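You operate a simulated robot arm through the tools that you are given. There is no shell and no other tool. Be economical: measure what you need, move in short steps, check, and stop when the job is done.

Carry out the task below with a simulated two-armed robot. There is one attempt and no reset: what you move stays moved.

## Task
On the dining table top, fold the napkin in half.
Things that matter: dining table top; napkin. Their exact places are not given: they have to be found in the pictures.

Only the result counts: the job must be done as asked and must still hold three seconds after the hand-in. Knocking over, shifting, dropping, spilling or breaking anything else fails it. Flat cloth is picked up by pressing the open fingertips on it (5 to 10 N) and closing them slowly along it; thin cloth reads only 2 to 8 mm in the jaws.

## Robot
Two 7-joint arms with two-finger grippers on one trunk, on a base that drives. Base frame: it is fixed to the floor where the robot stands at the start and does not move with it; the origin is under the middle of the robot, x ahead of it, y to its left, z up; the surface under the hand at the start is at about z = 0.9. Lengths are in m, angles in rad, forces in N, time in s.
The left shoulder is at the start at [0.064, 0.216, 1.169], the right one opposite. With the tool pointing down near the work surface each hand reaches from about 0.28 to 0.8 m from the robot's upright axis, wherever it stands, measured 20 degrees to its own side. Places, roughly: dining table top [0.8, -0.4, 0.9]. Payload 3.18 kg a hand.
The tool frame of a hand sits at the grasp point between the pads (the TCP): z along the fingers, y along the line on which they close. The tips reach 0.03 m beyond it. The gripper opens to 0.144 m. The gripper's body begins 0.103 m behind the TCP.
Orientation is told as [roll, pitch, yaw] about the base's x, y, z axes, in that order, counted from this pose: with the fingers straight down and closing along the base's y, the tool's x points along the base's -x, its y along +y and its z along -z.

## Interface
- The arms move only by the tool nudge_tool. It takes "left_commands", "right_commands" or both (then of equal length, played together; a hand with none holds still); each is a list of rows, each a list of 7 numbers: the closure, from 0 (fully open) to 1 (shut), then the shift along the tool's x, y, z in units of 30 mm (1.0 is 30 mm), then the turn, a rotation vector about the tool's x, y, z in units of 8 degrees (1.0 is 8 degrees). In form: [[hand, tx, ty, tz, wx, wy, wz], ...]. A call has 1 to 10 rows; each row shifts and turns the commanded pose from where the row before left it, along the tool's axes as they then stand. A call with a number of a shift or a turn outside -1 to 1 is refused whole. Each row takes 0.2 s and may step no farther than 0.05 m and 0.15 rad from the row before; otherwise, or with a gripper value out of range, the whole call is refused. Where a pose cannot be reached the arm comes as near as it can. A force on the tool above 40 N (or 10 N above the force at the start of the call, whichever is more), or a blocked arm, ends the call early, and 0.2 s more pass. The fingers move at their own pace and stop on an object; they squeeze with about 39 N. The grip force told is the motor's: it shows also when the fingers shut on nothing. Time passes only in rows, and 0.2 s behind the last, so rows that do not move let the fingers close. The reply holds the time, the measured pose of the TCP, the force on the tool along the base axes, the opening and the grip force, in the units named above and with some noise, with the torque about the TCP (base axes, N m) and any sound that the robot's microphone picked up.
- Cameras (640 x 400 px; columns grow to the right, rows downward): "scene" is now at [0.1431, 0.0094, 1.3461]; the picture's right is [0.12, -0.99, 0.00], its down [-0.68, -0.08, -0.73] and it looks along [0.72, 0.09, -0.68] (base axes); focal length 277 px, centre (320, 200). "left" rides on the left gripper at [0.076, -0.016, -0.143] in its tool frame; the picture's right is [0.21, 0.98, 0.00], its down [-0.84, 0.18, -0.51] and it looks along [-0.50, 0.11, 0.86] (tool axes); focal length 218 px, centre (320, 200). "right" rides on the right gripper at [0.076, 0.016, -0.143] in its tool frame; the picture's right is [-0.21, 0.98, 0.00], its down [-0.84, -0.18, -0.51] and it looks along [-0.50, -0.11, 0.86] (tool axes); focal length 218 px, centre (320, 200).
- grab_frame(camera): a new picture of that camera. No time passes.
- lift_body(by): slides the trunk up (or, below 0, down) by that many m; the arms and the scene camera ride with it, the base frame stays. It gives what a move gives, with no picture.
- steer(legs): drives the robot by 1 to 6 legs, each [ahead, left, turn to the left] in m, m and rad, along the robot's own axes; the way and the turn of a leg run together, so that a leg with both is an arc; at most 1.5 m and 3.142 rad a leg. The arms and the cameras ride along, it lands a little off, and it stops where it bumps. It gives what a move gives.
- turn_head(pan, tilt): turns the head with the scene camera to pan (to the left, within 1.396 rad either way) and tilt (down, from -0.506 to 1.204), counted from straight ahead of the robot. It gives what a move gives.
- locate(camera, pixels): for up to 12 pixels [column, row] of the newest picture of that camera ("zoom" is the newest enlarged one), the place [x, y, z] in the base frame of the surface seen there, good to about 0.002 m. No time passes.
- enlarge(camera, box): a new picture of the part [left, top, right, bottom] of that camera's present view, enlarged. No time passes.
- close_job(): hands the job in; it is judged then, once.

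Go step by step. Measure first, check grasps and placings, and put right what went wrong. The budget is 80 turns and 62 pictures, counting those below and the enlarged ones. Unless the task says otherwise, let go and move clear before handing in, and close with one line.

The tools are called as name(argument=value, ...) on one line, values as JSON. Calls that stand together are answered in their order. nudge_tool: Moves the arms, as the interface text tells. Its arguments: {"type":"object","properties":{"left_commands":{"type":"array","items":{"type":"array","items":{"type":"number"}}},"right_commands":{"type":"array","items":{"type":"array","items":{"type":"number"}}}},"required":[]} The other tools are called the same way: lift_body (by) slides the trunk up or down; steer (legs) drives the base; turn_head (pan, tilt) turns the head that bears the scene camera; grab_frame (camera) takes a picture; locate (camera, pixels) gives the place of the surface under pixels of a picture; enlarge (camera, box) takes an enlarged picture of a part of a camera's view; close_job () hands the job in.

At the start:

```text
t: 0.0
left_tcp_pos: [0.5612, 0.3398, 1.0497]
left_ee_rot: [0.0, 0.0, 0.0]
left_wrist_force: [0.4, 0.6, 0.3]
left_wrist_torque: [-0.01, 0.02, -0.04]
left_opening: 0.144
left_finger_force: 0.0
right_tcp_pos: [0.4065, -0.0989, 1.0958]
right_ee_rot: [-0.001, -0.001, 0.0]
right_wrist_force: [0.0, -0.4, -0.1]
right_wrist_torque: [-0.01, -0.02, 0.01]
right_opening: 0.1441
right_finger_force: 0.0
trunk travel left (down, up): [-0.25, 0.119]
robot x, y, heading: [-0.0022, 0.0009, -0.0]
head pan, tilt: [0.124, 0.752]
```

scene: 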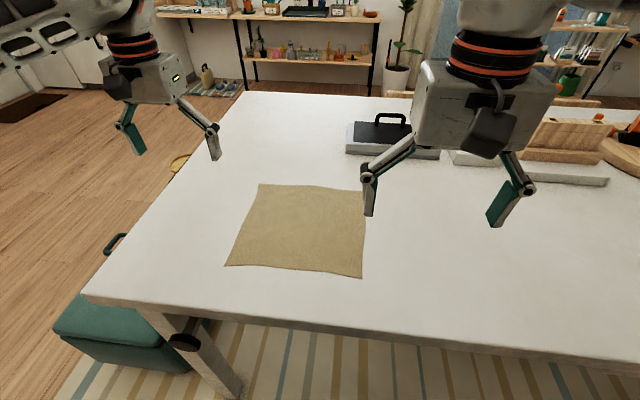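
right: 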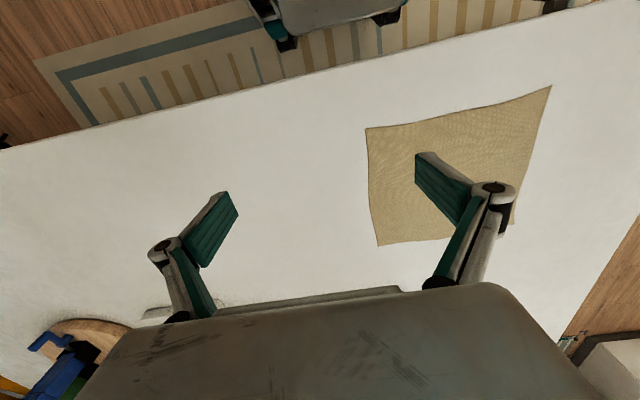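
left: 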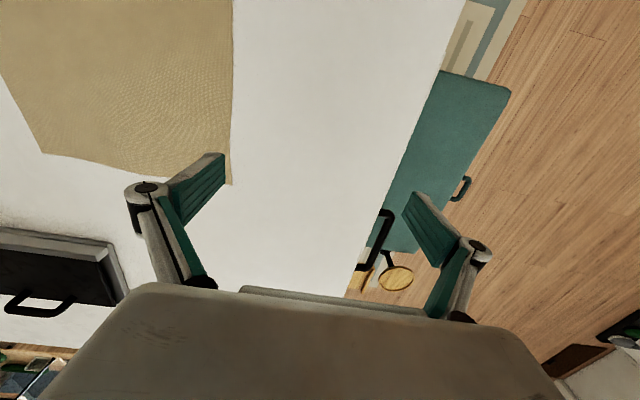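

The napkin lies at about (225-365, 183-278) in the scene picture. I measure its corners and the table around it.

locate(camera="scene", pixels=[[260, 185], [362, 191], [361, 276], [228, 265], [300, 228], [310, 187], [295, 268], [243, 225], [364, 235], [200, 270], [420, 270], [350, 148]])

enlarge(camera="scene", box=[200, 160, 400, 300])

```text
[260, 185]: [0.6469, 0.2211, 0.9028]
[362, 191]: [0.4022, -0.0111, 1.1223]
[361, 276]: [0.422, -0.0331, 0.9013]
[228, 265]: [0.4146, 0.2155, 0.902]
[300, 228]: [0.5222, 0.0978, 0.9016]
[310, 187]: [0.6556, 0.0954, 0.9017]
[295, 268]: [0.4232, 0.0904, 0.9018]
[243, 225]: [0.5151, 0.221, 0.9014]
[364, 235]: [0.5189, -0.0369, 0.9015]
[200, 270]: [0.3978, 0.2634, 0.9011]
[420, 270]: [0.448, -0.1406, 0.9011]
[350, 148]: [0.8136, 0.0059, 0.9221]
```

```text
2.86 times, centred on (300, 230) of scene
```

zoom: 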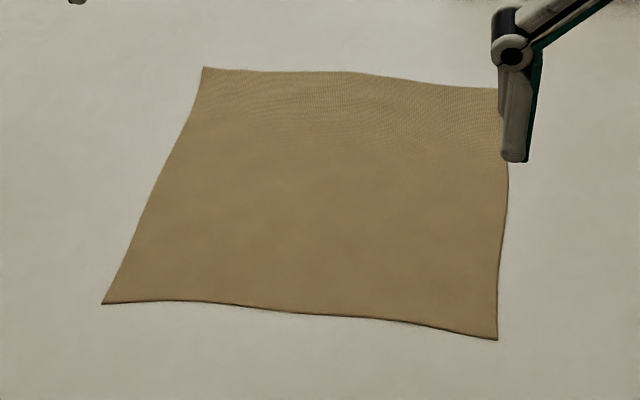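

The napkin spans x 0.415–0.655 and y −0.035–0.22, with the table at about z 0.90. I will bring both hands above its far corners with the jaws part closed, then fold the far edge toward me.

nudge_tool(left_commands=[[0.7, -0.3, -0.6, 0.333, 0, 0, 0], [0.7, -0.3, -0.6, 0.333, 0, 0, 0], [0.7, -0.3, -0.6, 0.333, 0, 0, 0], [0.7, -0.3, -0.6, 0.333, 0, 0, 0], [0.7, -0.3, -0.6, 0.333, 0, 0, 0], [0.7, -0.3, -0.6, 0.333, 0, 0, 0], [0.7, -0.3, -0.6, 0.333, 0, 0, 0], [0.7, -0.3, -0.6, 0.333, 0, 0, 0]], right_commands=[[0.7, -0.96, 0.39, 0.525, 0, 0, 0], [0.7, -0.96, 0.39, 0.525, 0, 0, 0], [0.7, -0.96, 0.39, 0.525, 0, 0, 0], [0.7, -0.96, 0.39, 0.525, 0, 0, 0], [0.7, -0.96, 0.39, 0.525, 0, 0, 0], [0.7, -0.96, 0.39, 0.525, 0, 0, 0], [0.7, -0.96, 0.39, 0.525, 0, 0, 0], [0.7, -0.96, 0.39, 0.525, 0, 0, 0]])

grab_frame(camera="scene")

grab_frame(camera="right")

grab_frame(camera="left")

```text
t: 1.8
left_tcp_pos: [0.6346, 0.1956, 0.969]
left_ee_rot: [0.001, 0.001, 0.001]
left_wrist_force: [0.0, -1.0, -0.3]
left_wrist_torque: [0.0, 0.02, -0.03]
left_opening: 0.0433
left_finger_force: 0.2
right_tcp_pos: [0.6373, -0.0057, 0.9698]
right_ee_rot: [0.0, 0.002, 0.001]
right_wrist_force: [0.0, 0.3, 0.2]
right_wrist_torque: [0.01, 0.05, 0.01]
right_opening: 0.0434
right_finger_force: 0.0
trunk travel left (down, up): [-0.25, 0.119]
robot x, y, heading: [-0.0025, 0.0014, -0.004]
head pan, tilt: [0.124, 0.752]
```

```text
57 pictures are left
```

scene: 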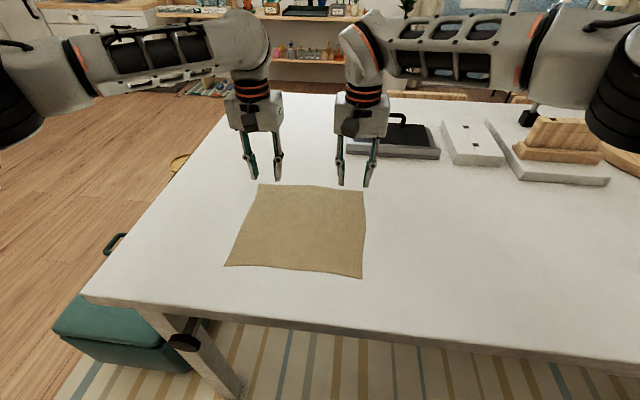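

```text
56 pictures are left
```

right: 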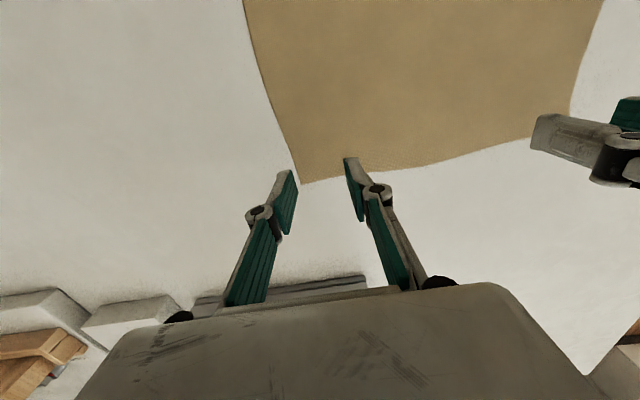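

```text
55 pictures are left
```

left: 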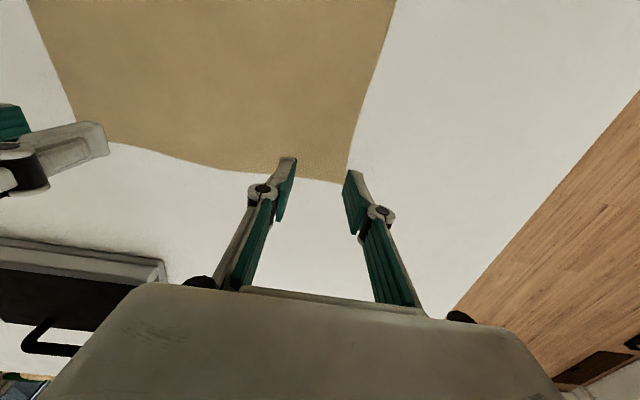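

locate(camera="right", pixels=[[302, 180], [425, 165], [568, 112], [275, 110]])

locate(camera="left", pixels=[[340, 180], [220, 167], [78, 120], [366, 90]])

locate(camera="scene", pixels=[[260, 186], [362, 192], [361, 276], [228, 264]])

```text
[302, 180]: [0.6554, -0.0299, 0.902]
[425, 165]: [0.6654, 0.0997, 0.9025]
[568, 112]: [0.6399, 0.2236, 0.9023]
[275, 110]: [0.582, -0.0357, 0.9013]
```

```text
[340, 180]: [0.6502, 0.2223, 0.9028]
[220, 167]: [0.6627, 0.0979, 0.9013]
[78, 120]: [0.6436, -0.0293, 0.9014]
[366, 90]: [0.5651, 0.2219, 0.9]
```

```text
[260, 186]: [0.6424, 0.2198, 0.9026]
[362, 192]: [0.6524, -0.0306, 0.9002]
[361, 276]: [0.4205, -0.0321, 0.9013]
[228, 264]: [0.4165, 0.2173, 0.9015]
```

The corners are well known now: far ones at (0.645, 0.222) and (0.655, −0.030), near ones at (0.417, 0.217) and (0.4205, −0.032). I shift both hands slightly inward and descend close to the cloth.

nudge_tool(left_commands=[[0.7, 0.17, -0.2, 0.6, 0, 0, 0], [0.7, 0, 0, 0.45, 0, 0, 0], [0.7, 0, 0, 0.15, 0, 0, 0], [0.7, 0, 0, 0.08, 0, 0, 0]], right_commands=[[0.7, 0.0, 0.25, 0.6, 0, 0, 0], [0.7, 0, 0, 0.45, 0, 0, 0], [0.7, 0, 0, 0.15, 0, 0, 0], [0.7, 0, 0, 0.08, 0, 0, 0]])

```text
t: 2.8
left_tcp_pos: [0.6292, 0.1901, 0.9322]
left_ee_rot: [-0.001, 0.0, 0.003]
left_wrist_force: [0.0, 0.1, 0.0]
left_wrist_torque: [-0.01, -0.03, 0.01]
left_opening: 0.043
left_finger_force: 0.1
right_tcp_pos: [0.6362, 0.0015, 0.9323]
right_ee_rot: [-0.001, -0.002, 0.001]
right_wrist_force: [-0.2, -0.2, 0.3]
right_wrist_torque: [0.01, 0.02, 0.02]
right_opening: 0.0433
right_finger_force: 0.1
trunk travel left (down, up): [-0.25, 0.119]
robot x, y, heading: [-0.0009, -0.0022, -0.002]
head pan, tilt: [0.124, 0.752]
```

There is no contact yet at TCP z 0.932, so I lower in small steps.

nudge_tool(left_commands=[[0.7, 0, 0, 0.06, 0, 0, 0], [0.7, 0, 0, 0.04, 0, 0, 0]], right_commands=[[0.7, 0, 0, 0.06, 0, 0, 0], [0.7, 0, 0, 0.04, 0, 0, 0]])

```text
t: 3.4
left_tcp_pos: [0.6292, 0.1889, 0.9303]
left_ee_rot: [0.0, -0.004, 0.001]
left_wrist_force: [1.7, 1.9, 12.0]
left_wrist_torque: [0.29, -0.02, -0.02]
left_opening: 0.0436
left_finger_force: 0.7
right_tcp_pos: [0.6369, 0.0027, 0.9315]
right_ee_rot: [0.001, -0.004, 0.001]
right_wrist_force: [-0.6, -1.9, 14.4]
right_wrist_torque: [-0.31, 0.06, 0.0]
right_opening: 0.0433
right_finger_force: 0.1
trunk travel left (down, up): [-0.25, 0.119]
robot x, y, heading: [-0.0011, -0.002, 0.001]
head pan, tilt: [0.124, 0.752]
```

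Contact forces are 12 and 14 N, a little high. I ease up slightly and close slowly.

nudge_tool(left_commands=[[0.7, 0, 0, -0.02, 0, 0, 0], [0.74, 0, 0, 0, 0, 0, 0], [0.78, 0, 0, 0, 0, 0, 0], [0.82, 0, 0, 0, 0, 0, 0], [0.86, 0, 0, 0, 0, 0, 0]], right_commands=[[0.7, 0, 0, -0.025, 0, 0, 0], [0.74, 0, 0, 0, 0, 0, 0], [0.78, 0, 0, 0, 0, 0, 0], [0.82, 0, 0, 0, 0, 0, 0], [0.86, 0, 0, 0, 0, 0, 0]])

enlarge(camera="scene", box=[200, 130, 400, 270])

```text
t: 4.6
left_tcp_pos: [0.6266, 0.1886, 0.9301]
left_ee_rot: [-0.001, 0.0, -0.001]
left_wrist_force: [-0.7, 0.0, 13.7]
left_wrist_torque: [-0.12, 0.03, 0.01]
left_opening: 0.0186
left_finger_force: 0.1
right_tcp_pos: [0.6366, 0.0023, 0.9305]
right_ee_rot: [0.0, -0.001, 0.0]
right_wrist_force: [-0.6, 0.6, 7.1]
right_wrist_torque: [-0.04, 0.01, -0.02]
right_opening: 0.0182
right_finger_force: 0.1
trunk travel left (down, up): [-0.25, 0.119]
robot x, y, heading: [0.0005, 0.0024, 0.001]
head pan, tilt: [0.124, 0.752]
```

```text
2.86 times, centred on (300, 200) of scene
```

zoom: 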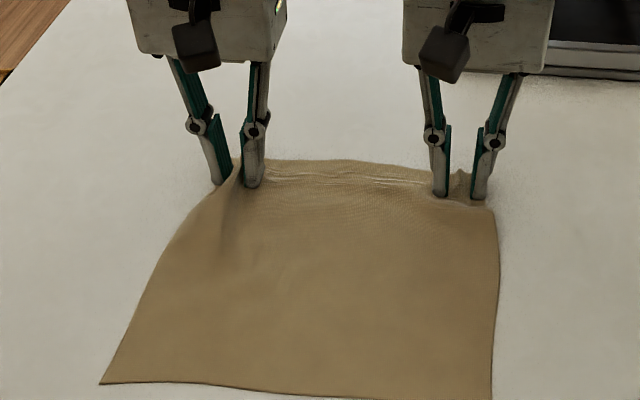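

A ridge of cloth is rising between the fingers of both hands. I close fully, slowly.

nudge_tool(left_commands=[[0.89, 0, 0, 0, 0, 0, 0], [0.92, 0, 0, 0, 0, 0, 0], [0.95, 0, 0, 0, 0, 0, 0], [0.98, 0, 0, 0, 0, 0, 0], [1, 0, 0, 0, 0, 0, 0], [1, 0, 0, 0, 0, 0, 0], [1, 0, 0, 0, 0, 0, 0]], right_commands=[[0.89, 0, 0, 0, 0, 0, 0], [0.92, 0, 0, 0, 0, 0, 0], [0.95, 0, 0, 0, 0, 0, 0], [0.98, 0, 0, 0, 0, 0, 0], [1, 0, 0, 0, 0, 0, 0], [1, 0, 0, 0, 0, 0, 0], [1, 0, 0, 0, 0, 0, 0]])

enlarge(camera="scene", box=[200, 130, 400, 270])

```text
t: 6.2
left_tcp_pos: [0.628, 0.1894, 0.9285]
left_ee_rot: [0.001, -0.003, 0.0]
left_wrist_force: [-1.8, -0.7, 11.9]
left_wrist_torque: [0.09, 0.11, 0.01]
left_opening: 0.0048
left_finger_force: 45.9
right_tcp_pos: [0.6369, 0.0011, 0.9291]
right_ee_rot: [0.0, 0.0, -0.001]
right_wrist_force: [-0.2, 0.2, -0.1]
right_wrist_torque: [0.01, 0.02, 0.03]
right_opening: 0.0002
right_finger_force: 31.1
trunk travel left (down, up): [-0.25, 0.119]
robot x, y, heading: [0.003, -0.0018, -0.001]
head pan, tilt: [0.124, 0.752]
```

```text
2.86 times, centred on (300, 200) of scene
```

zoom: 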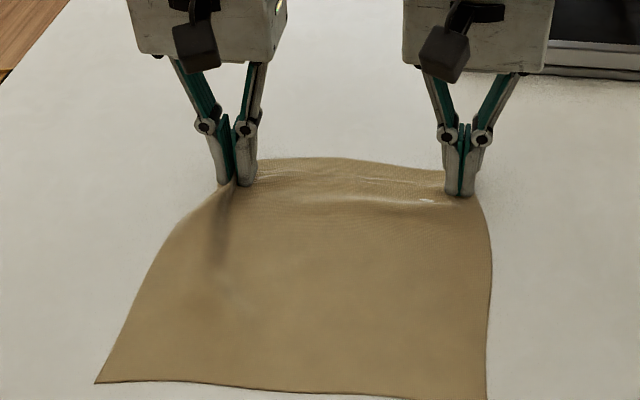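

The left jaws hold 4.8 mm of cloth, but the right shut empty at 0.2 mm. I lift the right hand, reopen it and look.

nudge_tool(right_commands=[[1, 0, 0, -0.5, 0, 0, 0], [1, 0, 0, -0.5, 0, 0, 0], [0.7, 0, 0, 0, 0, 0, 0], [0.7, 0, 0, 0, 0, 0, 0]])

enlarge(camera="right", box=[220, 100, 420, 225])

```text
t: 7.2
left_tcp_pos: [0.6284, 0.188, 0.9285]
left_ee_rot: [-0.003, -0.001, -0.001]
left_wrist_force: [-0.3, -1.3, 2.7]
left_wrist_torque: [0.05, -0.02, -0.04]
left_opening: 0.0037
left_finger_force: 30.7
right_tcp_pos: [0.6369, 0.0019, 0.959]
right_ee_rot: [0.001, 0.0, 0.001]
right_wrist_force: [-1.1, -0.6, -0.1]
right_wrist_torque: [0.03, -0.01, -0.01]
right_opening: 0.0433
right_finger_force: 0.0
trunk travel left (down, up): [-0.25, 0.119]
robot x, y, heading: [0.0017, 0.0024, -0.001]
head pan, tilt: [0.124, 0.752]
```

```text
3.20 times, centred on (320, 162) of right
```

zoom: 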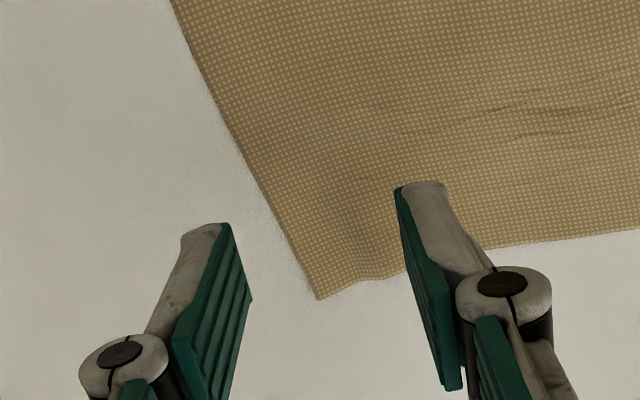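

locate(camera="zoom", pixels=[[320, 296], [390, 272], [255, 165], [500, 240], [345, 180]])

```text
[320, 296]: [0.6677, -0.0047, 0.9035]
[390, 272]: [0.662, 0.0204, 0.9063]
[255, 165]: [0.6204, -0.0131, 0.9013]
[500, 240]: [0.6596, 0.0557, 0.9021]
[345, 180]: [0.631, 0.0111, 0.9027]
```

The right far corner has been dragged in to y ≈ −0.005, so I re-place the right hand at y ≈ 0.024 and press again.

nudge_tool(right_commands=[[0.7, 0, 0.73, 0, 0, 0, 0], [0.7, 0, 0, 0.5, 0, 0, 0], [0.7, 0, 0, 0.35, 0, 0, 0], [0.7, 0, 0, 0.08, 0, 0, 0], [0.7, 0, 0, 0.05, 0, 0, 0]])

```text
t: 8.4
left_tcp_pos: [0.6274, 0.1888, 0.9288]
left_ee_rot: [0.001, -0.001, 0.001]
left_wrist_force: [0.4, -0.1, 1.6]
left_wrist_torque: [-0.01, 0.04, -0.02]
left_opening: 0.005
left_finger_force: 29.3
right_tcp_pos: [0.6365, 0.0237, 0.9308]
right_ee_rot: [0.001, -0.003, 0.0]
right_wrist_force: [0.5, 0.1, 5.6]
right_wrist_torque: [-0.14, 0.02, -0.01]
right_opening: 0.0433
right_finger_force: 0.0
trunk travel left (down, up): [-0.25, 0.119]
robot x, y, heading: [-0.0004, -0.0025, -0.001]
head pan, tilt: [0.124, 0.752]
```

The right hand presses with 5.6 N. I close slowly while feeding down a touch to keep the pressure.

nudge_tool(right_commands=[[0.73, 0, 0, 0.015, 0, 0, 0], [0.76, 0, 0, 0.005, 0, 0, 0], [0.79, 0, 0, 0.005, 0, 0, 0], [0.82, 0, 0, 0.005, 0, 0, 0], [0.85, 0, 0, 0.005, 0, 0, 0]])

```text
t: 9.6
left_tcp_pos: [0.6275, 0.1889, 0.9291]
left_ee_rot: [0.0, -0.003, -0.001]
left_wrist_force: [-0.7, -1.8, -1.3]
left_wrist_torque: [0.09, 0.02, 0.01]
left_opening: 0.004
left_finger_force: 30.4
right_tcp_pos: [0.6368, 0.0247, 0.9308]
right_ee_rot: [-0.002, 0.0, 0.0]
right_wrist_force: [-0.1, 0.7, 10.6]
right_wrist_torque: [0.02, -0.01, 0.0]
right_opening: 0.0201
right_finger_force: 0.1
trunk travel left (down, up): [-0.25, 0.119]
robot x, y, heading: [0.0009, -0.001, -0.003]
head pan, tilt: [0.124, 0.752]
```

nudge_tool(right_commands=[[0.88, 0, 0, 0.005, 0, 0, 0], [0.9, 0, 0, 0.01, 0, 0, 0], [0.92, 0, 0, 0.01, 0, 0, 0], [0.94, 0, 0, 0.01, 0, 0, 0], [0.96, 0, 0, 0.005, 0, 0, 0], [0.98, 0, 0, 0, 0, 0, 0], [1, 0, 0, 0, 0, 0, 0], [1, 0, 0, 0, 0, 0, 0]])

enlarge(camera="scene", box=[200, 130, 400, 270])

```text
t: 11.4
left_tcp_pos: [0.6273, 0.1884, 0.9283]
left_ee_rot: [0.001, -0.002, -0.001]
left_wrist_force: [0.1, -3.8, 4.0]
left_wrist_torque: [-0.2, -0.03, 0.0]
left_opening: 0.0039
left_finger_force: 33.2
right_tcp_pos: [0.6364, 0.0244, 0.9287]
right_ee_rot: [0.002, -0.003, 0.0]
right_wrist_force: [-2.1, -9.2, 33.5]
right_wrist_torque: [0.21, -0.21, 0.04]
right_opening: 0.0
right_finger_force: 28.5
trunk travel left (down, up): [-0.25, 0.119]
robot x, y, heading: [-0.0018, 0.0006, -0.0]
head pan, tilt: [0.124, 0.752]
```

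```text
2.86 times, centred on (300, 200) of scene
```

zoom: 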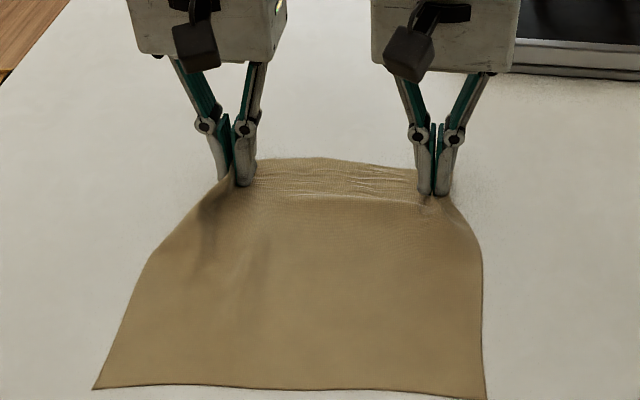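

The right jaws shut empty again. I lift, open a bit wider and check where the corner is now.

nudge_tool(right_commands=[[1, 0, 0, -0.5, 0, 0, 0], [1, 0, 0, -0.7, 0, 0, 0], [0.58, 0, -0.6, 0, 0, 0, 0], [0.58, 0, 0, 0, 0, 0, 0]])

enlarge(camera="right", box=[220, 80, 450, 225])

```text
t: 12.4
left_tcp_pos: [0.6281, 0.1904, 0.9299]
left_ee_rot: [0.0, -0.003, 0.003]
left_wrist_force: [-0.3, 4.9, 0.7]
left_wrist_torque: [0.05, -0.12, 0.0]
left_opening: 0.0051
left_finger_force: 30.2
right_tcp_pos: [0.6366, 0.0058, 0.9659]
right_ee_rot: [0.001, 0.001, -0.001]
right_wrist_force: [0.2, 0.9, 0.0]
right_wrist_torque: [-0.03, 0.05, -0.01]
right_opening: 0.0607
right_finger_force: 0.1
trunk travel left (down, up): [-0.25, 0.119]
robot x, y, heading: [0.0012, -0.0003, -0.0]
head pan, tilt: [0.124, 0.752]
```

```text
2.76 times, centred on (335, 152) of right
```

zoom: 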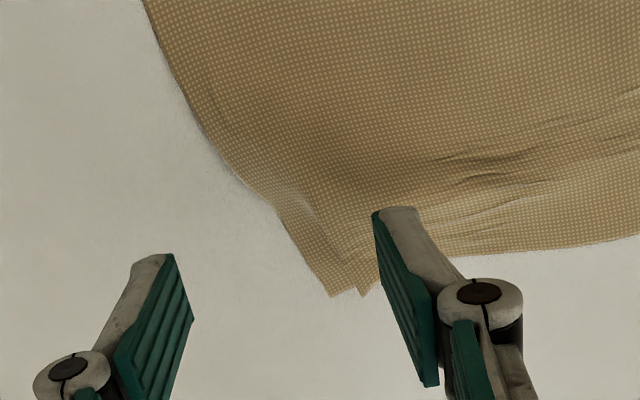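

A pleat remains near pixel (350, 250). I locate it so as to pinch it directly.

locate(camera="zoom", pixels=[[330, 295], [362, 292], [345, 260], [320, 230], [280, 210], [295, 180], [330, 180], [360, 230], [355, 275]])

enlarge(camera="scene", box=[300, 160, 400, 222])

```text
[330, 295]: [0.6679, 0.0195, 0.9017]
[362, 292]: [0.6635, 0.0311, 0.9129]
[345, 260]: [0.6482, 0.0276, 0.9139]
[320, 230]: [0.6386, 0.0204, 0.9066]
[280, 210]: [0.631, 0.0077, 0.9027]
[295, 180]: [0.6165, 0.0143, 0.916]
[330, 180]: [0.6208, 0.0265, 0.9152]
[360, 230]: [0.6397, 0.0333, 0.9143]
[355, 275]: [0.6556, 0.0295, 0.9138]
```

```text
6.40 times, centred on (350, 191) of scene
```

zoom: 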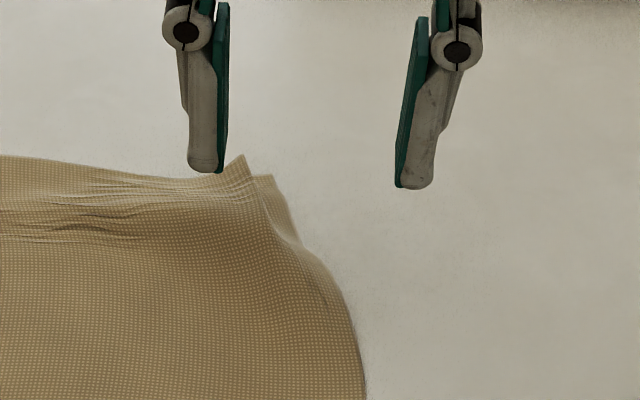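

A 14 mm ridge stands at y ≈ 0.031, x 0.64–0.66. I straddle it with the jaws and go down to light contact.

nudge_tool(right_commands=[[0.65, -0.3, 0.83, 0, 0, 0, 0], [0.65, 0, 0, 0.6, 0, 0, 0], [0.65, 0, 0, 0.45, 0, 0, 0], [0.65, 0, 0, 0.12, 0, 0, 0]])

enlarge(camera="scene", box=[300, 160, 400, 222])

```text
t: 13.4
left_tcp_pos: [0.6278, 0.1899, 0.9291]
left_ee_rot: [0.0, -0.001, 0.002]
left_wrist_force: [-1.5, -1.9, 2.6]
left_wrist_torque: [-0.1, -0.12, 0.02]
left_opening: 0.0
left_finger_force: 26.0
right_tcp_pos: [0.6464, 0.0321, 0.93]
right_ee_rot: [0.002, -0.001, 0.001]
right_wrist_force: [-0.3, 1.0, 6.8]
right_wrist_torque: [-0.02, 0.06, 0.0]
right_opening: 0.0506
right_finger_force: 0.1
trunk travel left (down, up): [-0.25, 0.119]
robot x, y, heading: [-0.0004, -0.0002, -0.005]
head pan, tilt: [0.124, 0.752]
```

```text
6.40 times, centred on (350, 191) of scene
```

zoom: 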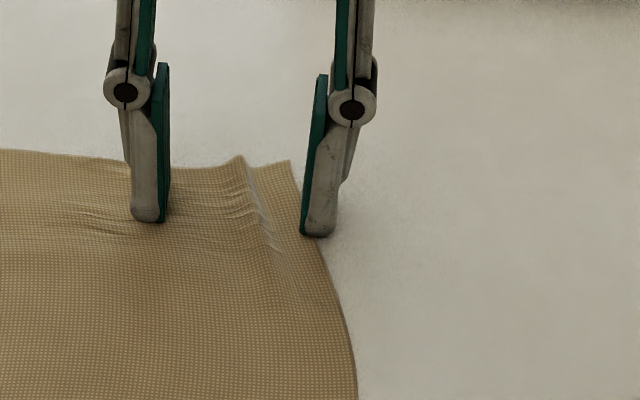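

The ridge is between the right fingers, but the left now reads 0.0, so it may have lost its hold. I close the right slowly with light pressure.

nudge_tool(right_commands=[[0.7, 0, 0, 0.01, 0, 0, 0], [0.74, 0, 0, 0, 0, 0, 0], [0.78, 0, 0, 0, 0, 0, 0], [0.82, 0, 0, 0, 0, 0, 0], [0.86, 0, 0, 0, 0, 0, 0], [0.9, 0, 0, 0, 0, 0, 0]])

enlarge(camera="scene", box=[240, 140, 380, 225])

```text
t: 14.8
left_tcp_pos: [0.6283, 0.1881, 0.9296]
left_ee_rot: [0.0, -0.003, 0.003]
left_wrist_force: [-0.9, 0.6, 2.8]
left_wrist_torque: [0.44, -0.27, 0.01]
left_opening: 0.0
left_finger_force: 26.7
right_tcp_pos: [0.6451, 0.0297, 0.9291]
right_ee_rot: [0.001, -0.001, 0.0]
right_wrist_force: [-0.9, 0.0, 8.2]
right_wrist_torque: [0.05, 0.0, -0.02]
right_opening: 0.0125
right_finger_force: 0.1
trunk travel left (down, up): [-0.25, 0.119]
robot x, y, heading: [0.0006, 0.0001, 0.001]
head pan, tilt: [0.124, 0.752]
```

```text
4.57 times, centred on (310, 182) of scene
```

zoom: 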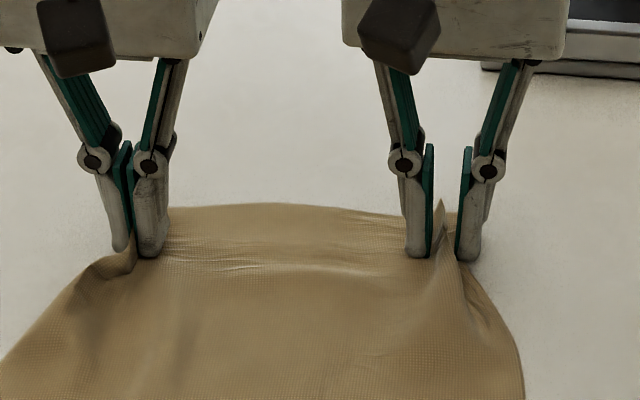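

A tall ridge now stands between the right pads. I shut the jaws on it.

nudge_tool(right_commands=[[0.94, 0, 0, 0, 0, 0, 0], [0.98, 0, 0, 0, 0, 0, 0], [1, 0, 0, 0, 0, 0, 0], [1, 0, 0, -0.03, 0, 0, 0]])

enlarge(camera="scene", box=[240, 140, 380, 225])

```text
t: 15.8
left_tcp_pos: [0.6282, 0.1898, 0.9292]
left_ee_rot: [0.0, -0.002, -0.001]
left_wrist_force: [0.6, -1.6, 1.3]
left_wrist_torque: [0.03, 0.04, 0.0]
left_opening: 0.0062
left_finger_force: 35.3
right_tcp_pos: [0.6467, 0.0301, 0.9289]
right_ee_rot: [-0.002, -0.001, 0.001]
right_wrist_force: [-0.6, 1.7, -0.8]
right_wrist_torque: [-0.11, -0.04, 0.03]
right_opening: 0.0067
right_finger_force: 40.0
trunk travel left (down, up): [-0.25, 0.119]
robot x, y, heading: [0.0026, 0.0028, -0.003]
head pan, tilt: [0.124, 0.752]
```

```text
4.57 times, centred on (310, 182) of scene
```

zoom: 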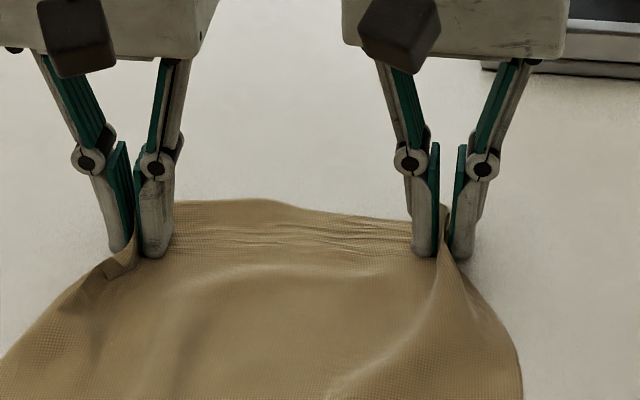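

Both jaws now read 6–7 mm of cloth with squeeze force. I lift both by about 35 mm and check.

nudge_tool(left_commands=[[1, 0, 0, -0.3, 0, 0, 0], [1, 0, 0, -0.4, 0, 0, 0], [1, 0, 0, -0.5, 0, 0, 0]], right_commands=[[1, 0, 0, -0.3, 0, 0, 0], [1, 0, 0, -0.4, 0, 0, 0], [1, 0, 0, -0.5, 0, 0, 0]])

enlarge(camera="scene", box=[200, 120, 400, 290])

```text
t: 16.6
left_tcp_pos: [0.6282, 0.1894, 0.9651]
left_ee_rot: [0.0, -0.002, -0.002]
left_wrist_force: [0.3, -1.7, 2.5]
left_wrist_torque: [-0.22, 0.04, -0.05]
left_opening: 0.0033
left_finger_force: 30.8
right_tcp_pos: [0.6469, 0.0322, 0.9671]
right_ee_rot: [0.002, -0.001, -0.002]
right_wrist_force: [-1.6, 4.3, 2.9]
right_wrist_torque: [0.12, -0.14, -0.01]
right_opening: 0.0
right_finger_force: 27.7
trunk travel left (down, up): [-0.25, 0.119]
robot x, y, heading: [0.0041, -0.0014, -0.003]
head pan, tilt: [0.124, 0.752]
```

```text
2.35 times, centred on (300, 205) of scene
```

zoom: 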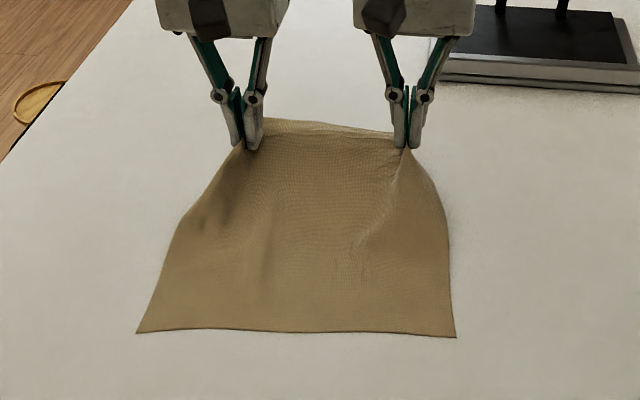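

Both grips hold: the far edge rises with the hands. I start the fold arc toward me, tilting the tools so the fingers point forward and the edge turns over, and spreading the hands a little.

nudge_tool(left_commands=[[1, 0.54, 0.04, -0.59, 0, -1, 0], [1, 0.523, 0.04, -0.615, 0, -1, 0], [1, 0.563, 0.04, -0.563, 0, -1, 0], [1, 0.628, 0.04, -0.535, 0, -1, 0]], right_commands=[[1, 0.6, -0.05, -0.59, 0, -1, 0], [1, 0.6, -0.05, -0.615, 0, -1, 0], [1, 0.64, -0.05, -0.563, 0, -1, 0], [1, 0.7, -0.05, -0.535, 0, -1, 0]])

grab_frame(camera="scene")

```text
t: 17.6
left_tcp_pos: [0.5485, 0.1955, 1.0182]
left_ee_rot: [-0.002, -0.562, 0.003]
left_wrist_force: [-2.8, -11.1, 4.4]
left_wrist_torque: [-0.72, -0.17, -0.56]
left_opening: 0.0
left_finger_force: 29.7
right_tcp_pos: [0.5563, 0.0249, 1.0179]
right_ee_rot: [-0.002, -0.563, 0.001]
right_wrist_force: [1.2, 8.4, -0.2]
right_wrist_torque: [0.27, 0.01, 0.18]
right_opening: 0.0019
right_finger_force: 31.8
trunk travel left (down, up): [-0.25, 0.119]
robot x, y, heading: [-0.0033, -0.002, -0.001]
head pan, tilt: [0.124, 0.752]
```

```text
44 pictures are left
```

scene: 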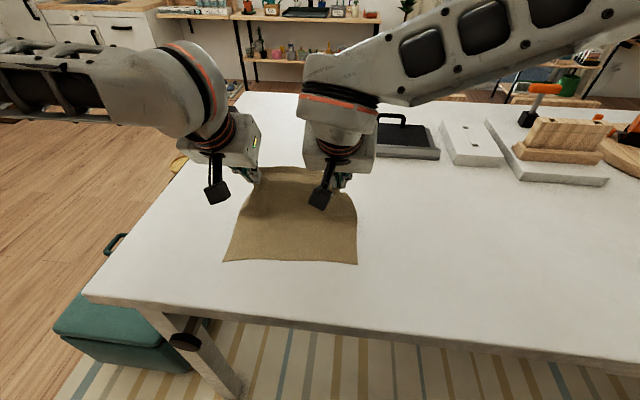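

The sheet still hangs from both hands, but the sideways pull is about 10 N, so I bring the hands slightly back together while going on with the arc.

nudge_tool(left_commands=[[1, 0.672, -0.07, -0.522, 0, -1, 0], [1, 0.709, -0.03, -0.426, 0, -1, 0], [1, 0.699, 0, -0.362, 0, -1, 0]], right_commands=[[1, 0.7, 0.07, -0.522, 0, -1, 0], [1, 0.74, 0.03, -0.426, 0, -1, 0], [1, 0.73, 0, -0.362, 0, -1, 0]])

enlarge(camera="scene", box=[160, 120, 420, 290])

grab_frame(camera="left")

```text
t: 18.6
left_tcp_pos: [0.5216, 0.1688, 1.0049]
left_ee_rot: [-0.003, -0.982, 0.0]
left_wrist_force: [1.4, -9.3, -0.4]
left_wrist_torque: [-0.34, -0.04, -0.56]
left_opening: 0.0017
left_finger_force: 33.2
left hand out of reach, approached as far as the arm can: row 2, 3
right_tcp_pos: [0.5117, -0.0018, 1.0227]
right_ee_rot: [0.154, -0.952, -0.226]
right_wrist_force: [1.5, 6.2, 0.0]
right_wrist_torque: [-0.05, 0.04, -0.07]
right_opening: 0.0048
right_finger_force: 37.5
trunk travel left (down, up): [-0.25, 0.119]
robot x, y, heading: [-0.0037, -0.0005, -0.001]
head pan, tilt: [0.124, 0.752]
stopped in row 3 (right hand): the arm was blocked; the commanded pose is now the measured one
```

```text
2.35 times, centred on (290, 205) of scene
```

zoom: 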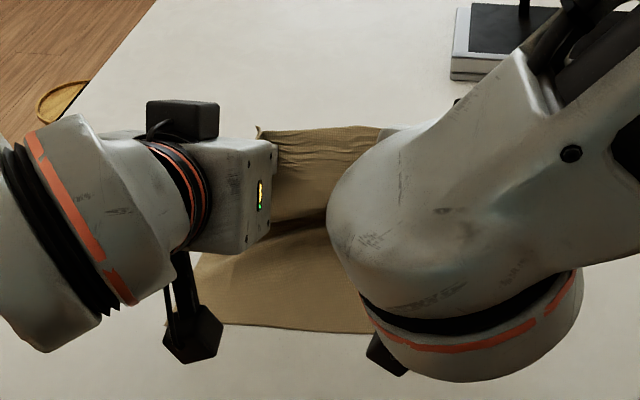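

```text
42 pictures are left
```

left: 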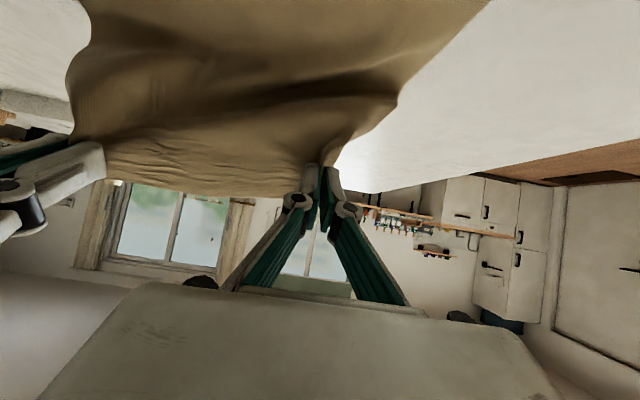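

Both hands still hold the sheet, which stands roughly upright (φ ≈ 85°), but the left arm is at its inner limit. I use the base and trunk instead: back and slightly left, then down.

steer(legs=[[-0.045, 0.012, 0]])

lift_body(by=-0.02)

grab_frame(camera="left")

grab_frame(camera="right")

```text
t: 19.5
left_tcp_pos: [0.4755, 0.1795, 1.0062]
left_ee_rot: [-0.004, -0.983, 0.0]
left_wrist_force: [-0.2, -9.4, 0.5]
left_wrist_torque: [-0.18, -0.03, -0.27]
left_opening: 0.003
left_finger_force: 30.5
right_tcp_pos: [0.4659, 0.0086, 1.0257]
right_ee_rot: [0.152, -0.954, -0.225]
right_wrist_force: [3.4, 8.1, -1.3]
right_wrist_torque: [-0.02, 0.09, -0.03]
right_opening: 0.0006
right_finger_force: 31.0
trunk travel left (down, up): [-0.25, 0.119]
robot x, y, heading: [-0.0444, 0.0144, 0.001]
head pan, tilt: [0.124, 0.752]
```

```text
t: 20.2
left_tcp_pos: [0.4792, 0.1786, 0.9734]
left_ee_rot: [-0.007, -0.954, 0.002]
left_wrist_force: [-0.4, -31.7, 7.0]
left_wrist_torque: [-0.47, -0.16, -0.8]
left_opening: 0.003
left_finger_force: 35.5
right_tcp_pos: [0.4768, -0.0001, 1.0095]
right_ee_rot: [0.217, -0.925, -0.304]
right_wrist_force: [0.9, 32.1, -6.2]
right_wrist_torque: [0.46, 0.15, 0.83]
right_opening: 0.0024
right_finger_force: 34.5
trunk travel left (down, up): [-0.23, 0.139]
robot x, y, heading: [-0.0415, 0.0133, 0.001]
head pan, tilt: [0.124, 0.752]
```

```text
41 pictures are left
```

left: 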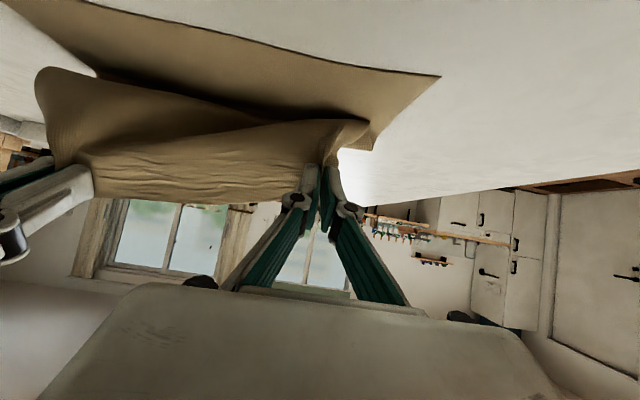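

```text
40 pictures are left
```

right: 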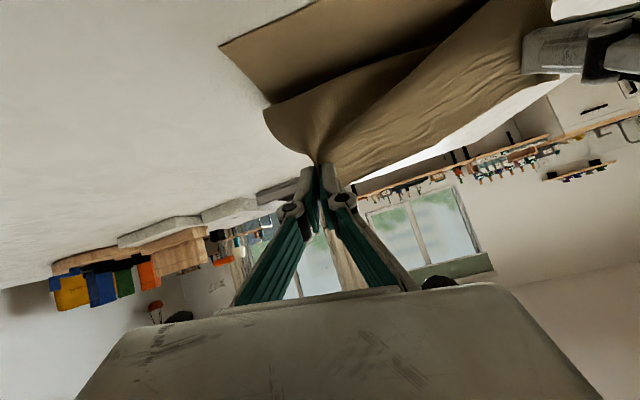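

The sheet has turned over well but is stretched between the hands (±32 N along y). I bring the hands toward each other.

nudge_tool(left_commands=[[1, 0, -0.2, 0, 0, 0, 0], [1, 0, -0.1, 0, 0, 0, 0]], right_commands=[[1, 0, 0.2, 0, 0, 0, 0], [1, 0, 0.1, 0, 0, 0, 0]])

```text
t: 20.8
left_tcp_pos: [0.4817, 0.1716, 0.972]
left_ee_rot: [0.001, -0.949, -0.002]
left_wrist_force: [-0.7, -13.2, 3.8]
left_wrist_torque: [-0.26, -0.11, -0.36]
left_opening: 0.0003
left_finger_force: 31.0
right_tcp_pos: [0.4812, 0.0021, 1.0124]
right_ee_rot: [0.228, -0.925, -0.336]
right_wrist_force: [1.5, 13.4, -3.8]
right_wrist_torque: [0.18, 0.05, 0.33]
right_opening: 0.0028
right_finger_force: 38.9
trunk travel left (down, up): [-0.23, 0.139]
robot x, y, heading: [-0.0418, 0.009, 0.001]
head pan, tilt: [0.124, 0.752]
```

The tension has dropped to 13 N, but the right hand sits 4 cm higher and is twisted. I untwist it, reduce its tilt and bring it down level with the left.

nudge_tool(left_commands=[[1, 0, -0.05, 0, 0, 0, 0], [1, 0, -0.05, 0, 0, 0, 0], [1, 0, 0, 0, 0, 0, 0], [1, 0, 0, 0, 0, 0, 0]], right_commands=[[1, 0.25, 0.05, 0.2, -0.1, 0.66, -0.48], [1, 0.25, 0.05, 0.2, -0.1, 0.66, -0.48], [1, 0.25, 0, 0.2, -0.1, 0.66, -0.48], [1, 0, 0, 0, 0, 0, 0]])

grab_frame(camera="left")

grab_frame(camera="right")

```text
t: 21.8
left_tcp_pos: [0.4799, 0.1683, 0.9712]
left_ee_rot: [-0.001, -0.95, 0.0]
left_wrist_force: [-2.7, 0.2, -1.9]
left_wrist_torque: [0.05, -0.11, 0.13]
left_opening: 0.0
left_finger_force: 25.2
right_tcp_pos: [0.4691, 0.0212, 0.9768]
right_ee_rot: [-0.04, -0.685, 0.093]
right_wrist_force: [1.0, 0.1, -1.2]
right_wrist_torque: [-0.03, -0.02, -0.05]
right_opening: 0.0065
right_finger_force: 47.8
trunk travel left (down, up): [-0.23, 0.139]
robot x, y, heading: [-0.0449, 0.0137, 0.003]
head pan, tilt: [0.124, 0.752]
```

```text
39 pictures are left
```

left: 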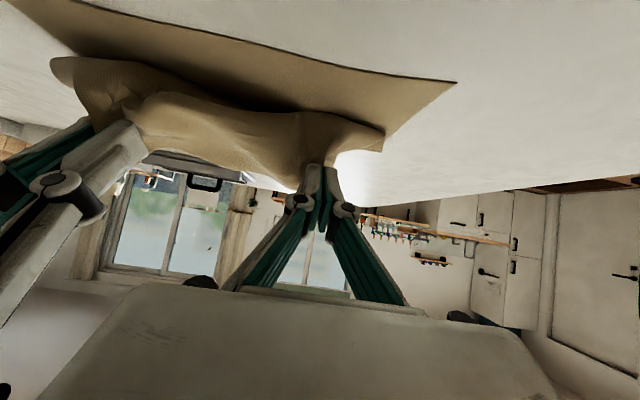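

```text
38 pictures are left
```

right: 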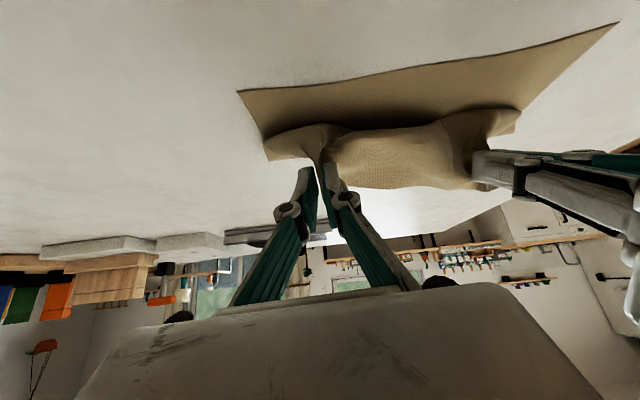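

Tension is gone and both still hold. I measure where the lower layer's near edge and the hanging flap now are.

locate(camera="left", pixels=[[454, 84], [386, 138], [250, 50], [380, 152], [300, 185], [200, 150]])

locate(camera="right", pixels=[[240, 93], [265, 140], [617, 24], [267, 155], [517, 125], [320, 165], [400, 185]])

```text
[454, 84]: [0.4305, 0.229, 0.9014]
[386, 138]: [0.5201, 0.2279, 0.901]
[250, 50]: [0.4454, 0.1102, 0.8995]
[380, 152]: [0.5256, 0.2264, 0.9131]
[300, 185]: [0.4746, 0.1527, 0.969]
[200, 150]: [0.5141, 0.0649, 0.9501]
```

```text
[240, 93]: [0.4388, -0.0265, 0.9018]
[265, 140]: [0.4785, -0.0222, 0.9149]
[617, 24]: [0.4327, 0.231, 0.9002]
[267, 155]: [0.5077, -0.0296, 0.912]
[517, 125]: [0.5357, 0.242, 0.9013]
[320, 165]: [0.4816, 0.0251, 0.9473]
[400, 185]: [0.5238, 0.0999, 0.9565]
```

The lower layer is almost in place (near corners (0.43, 0.229) and (0.439, −0.027)) and the tips need another ~5 cm back and ~4 cm down. I back the base 4.5 cm, then lower with the arms while reducing the left tilt.

steer(legs=[[-0.045, 0.004, 0]])

nudge_tool(left_commands=[[1, 0.2, 0.15, 0.15, 0, 0.5, 0], [1, 0.2, 0.15, 0.15, 0, 0.5, 0], [1, 0.15, 0.05, 0.2, 0, 0.5, 0], [1, 0, 0, 0, 0, 0, 0]], right_commands=[[1, 0.15, -0.05, 0.2, 0, 0, -0.2], [1, 0.15, -0.05, 0.2, 0, 0, -0.2], [1, 0.15, -0.05, 0.2, 0, 0, 0], [1, 0, 0, 0, 0, 0, 0]])

grab_frame(camera="left")

grab_frame(camera="right")

```text
t: 22.7
left_tcp_pos: [0.435, 0.1719, 0.9724]
left_ee_rot: [-0.003, -0.949, 0.001]
left_wrist_force: [1.6, 0.3, -1.3]
left_wrist_torque: [0.02, -0.01, 0.01]
left_opening: 0.0056
left_finger_force: 37.6
right_tcp_pos: [0.4234, 0.0268, 0.9777]
right_ee_rot: [-0.041, -0.686, 0.091]
right_wrist_force: [-0.5, 1.3, 1.2]
right_wrist_torque: [0.04, -0.03, 0.09]
right_opening: 0.0042
right_finger_force: 34.5
trunk travel left (down, up): [-0.23, 0.139]
robot x, y, heading: [-0.0906, 0.0154, 0.003]
head pan, tilt: [0.124, 0.752]
```

```text
t: 23.7
left_tcp_pos: [0.4378, 0.182, 0.9491]
left_ee_rot: [0.0, -0.741, 0.0]
left_wrist_force: [-5.9, 1.8, 6.3]
left_wrist_torque: [0.01, -0.19, 0.05]
left_opening: 0.0
left_finger_force: 27.5
right_tcp_pos: [0.4269, 0.0217, 0.9539]
right_ee_rot: [-0.085, -0.683, 0.162]
right_wrist_force: [1.0, -1.7, -0.9]
right_wrist_torque: [-0.13, -0.04, -0.06]
right_opening: 0.0065
right_finger_force: 34.5
trunk travel left (down, up): [-0.23, 0.139]
robot x, y, heading: [-0.0888, 0.0127, 0.002]
head pan, tilt: [0.124, 0.752]
```

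```text
37 pictures are left
```

left: 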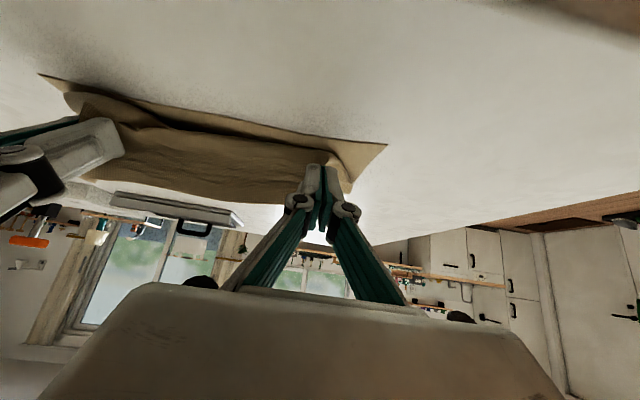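

```text
36 pictures are left
```

right: 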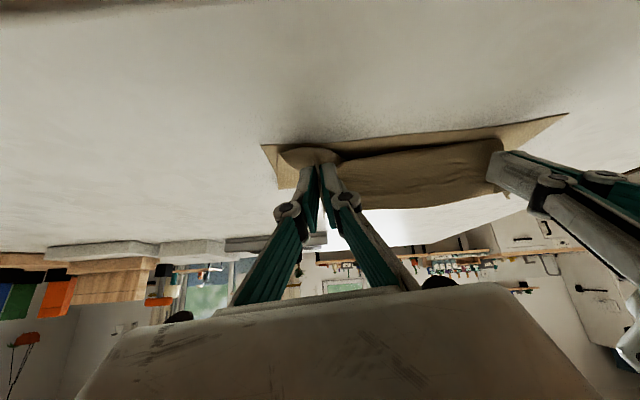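

The flap now hovers over the lower layer near its front edge. I measure the edges again.

locate(camera="left", pixels=[[386, 145], [40, 75], [350, 190], [320, 168], [200, 120], [68, 95]])

locate(camera="right", pixels=[[263, 146], [566, 115], [280, 187], [315, 165], [285, 152], [420, 160]])

```text
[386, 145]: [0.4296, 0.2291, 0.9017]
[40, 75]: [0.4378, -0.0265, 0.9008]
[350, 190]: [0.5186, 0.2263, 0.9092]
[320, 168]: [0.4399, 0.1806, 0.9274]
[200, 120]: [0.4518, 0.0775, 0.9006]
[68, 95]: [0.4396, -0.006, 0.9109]
```

```text
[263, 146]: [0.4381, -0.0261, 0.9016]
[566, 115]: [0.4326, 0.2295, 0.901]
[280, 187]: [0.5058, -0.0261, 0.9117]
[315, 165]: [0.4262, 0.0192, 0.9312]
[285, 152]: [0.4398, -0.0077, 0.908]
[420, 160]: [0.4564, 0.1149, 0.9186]
```

The far corners are over the near ones within about 2 cm. I lower ~1.5 cm and ~1 cm further toward me to lay the edge down.

nudge_tool(left_commands=[[1, 0.3, 0.1, 0.05, 0, 0, 0], [1, 0.3, 0.1, 0.05, 0, 0, 0], [1, 0, 0, 0, 0, 0, 0]], right_commands=[[1, 0.3, -0.07, 0.05, 0, 0, 0], [1, 0.3, -0.07, 0.05, 0, 0, 0], [1, 0, 0, 0, 0, 0, 0]])

grab_frame(camera="right")

```text
t: 24.5
left_tcp_pos: [0.4253, 0.1882, 0.9334]
left_ee_rot: [0.0, -0.74, -0.002]
left_wrist_force: [-1.5, -1.6, 4.4]
left_wrist_torque: [-0.18, -0.06, -0.22]
left_opening: 0.0
left_finger_force: 30.3
right_tcp_pos: [0.4157, 0.015, 0.941]
right_ee_rot: [-0.084, -0.68, 0.162]
right_wrist_force: [1.3, 2.1, -2.3]
right_wrist_torque: [-0.08, -0.04, -0.09]
right_opening: 0.007
right_finger_force: 48.3
trunk travel left (down, up): [-0.23, 0.139]
robot x, y, heading: [-0.087, 0.0167, 0.007]
head pan, tilt: [0.124, 0.752]
```

```text
35 pictures are left
```

right: 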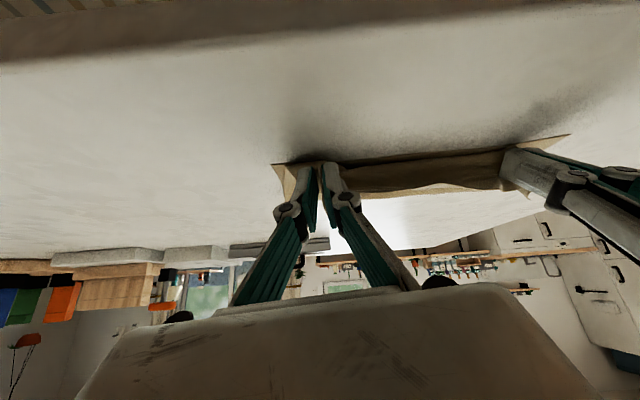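

The edge is just above the near edge. I open both hands gently and back out along the fingers.

nudge_tool(left_commands=[[0.9, 0, 0, 0, 0, 0, 0], [0.8, 0, 0, 0, 0, 0, 0], [0.75, 0, 0, 0, 0, 0, 0], [0.75, 0, 0, -0.3, 0, 0, 0], [0.75, 0, 0, -0.6, 0, 0, 0], [0.75, -0.3, 0, -1, 0, 0, 0], [0.75, -0.3, 0, -1, 0, 0, 0], [0.75, -0.3, 0, -1, 0, 0, 0]], right_commands=[[0.9, 0, 0, 0, 0, 0, 0], [0.8, 0, 0, 0, 0, 0, 0], [0.75, 0, 0, 0, 0, 0, 0], [0.75, 0, 0, -0.3, 0, 0, 0], [0.75, 0, 0, -0.6, 0, 0, 0], [0.75, -0.3, 0, -1, 0, 0, 0], [0.75, -0.3, 0, -1, 0, 0, 0], [0.75, -0.3, 0, -1, 0, 0, 0]])

grab_frame(camera="scene")

grab_frame(camera="left")

```text
t: 26.3
left_tcp_pos: [0.3856, 0.1769, 1.0449]
left_ee_rot: [0.004, -0.739, 0.0]
left_wrist_force: [-0.3, -0.7, 1.2]
left_wrist_torque: [0.03, 0.0, 0.01]
left_opening: 0.0362
left_finger_force: 0.1
left hand out of reach, approached as far as the arm can: row 6, 7, 8
right_tcp_pos: [0.3585, 0.0147, 1.0516]
right_ee_rot: [-0.086, -0.681, 0.162]
right_wrist_force: [-0.1, -0.2, -0.6]
right_wrist_torque: [0.01, -0.02, 0.01]
right_opening: 0.036
right_finger_force: 0.0
trunk travel left (down, up): [-0.23, 0.139]
robot x, y, heading: [-0.0865, 0.0175, -0.004]
head pan, tilt: [0.124, 0.752]
```

```text
34 pictures are left
```

scene: 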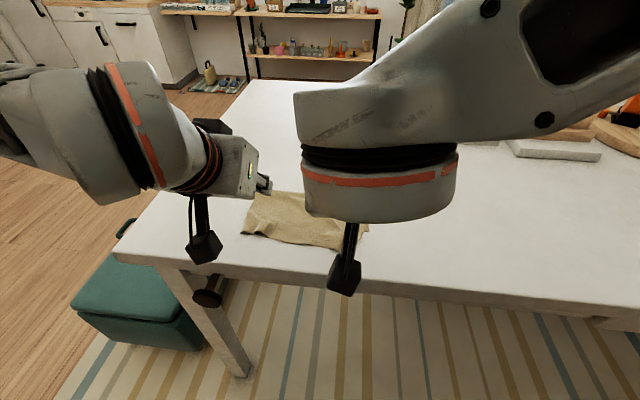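

```text
33 pictures are left
```

left: 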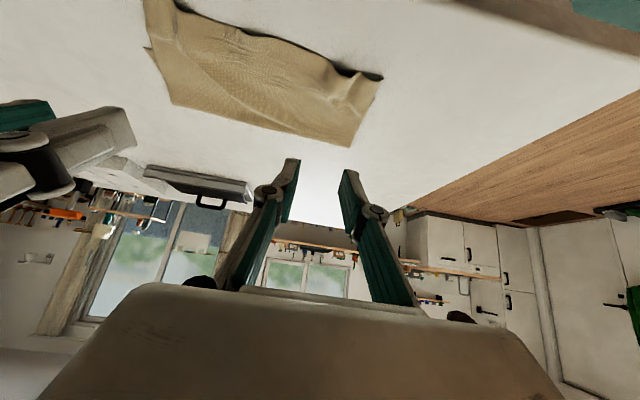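

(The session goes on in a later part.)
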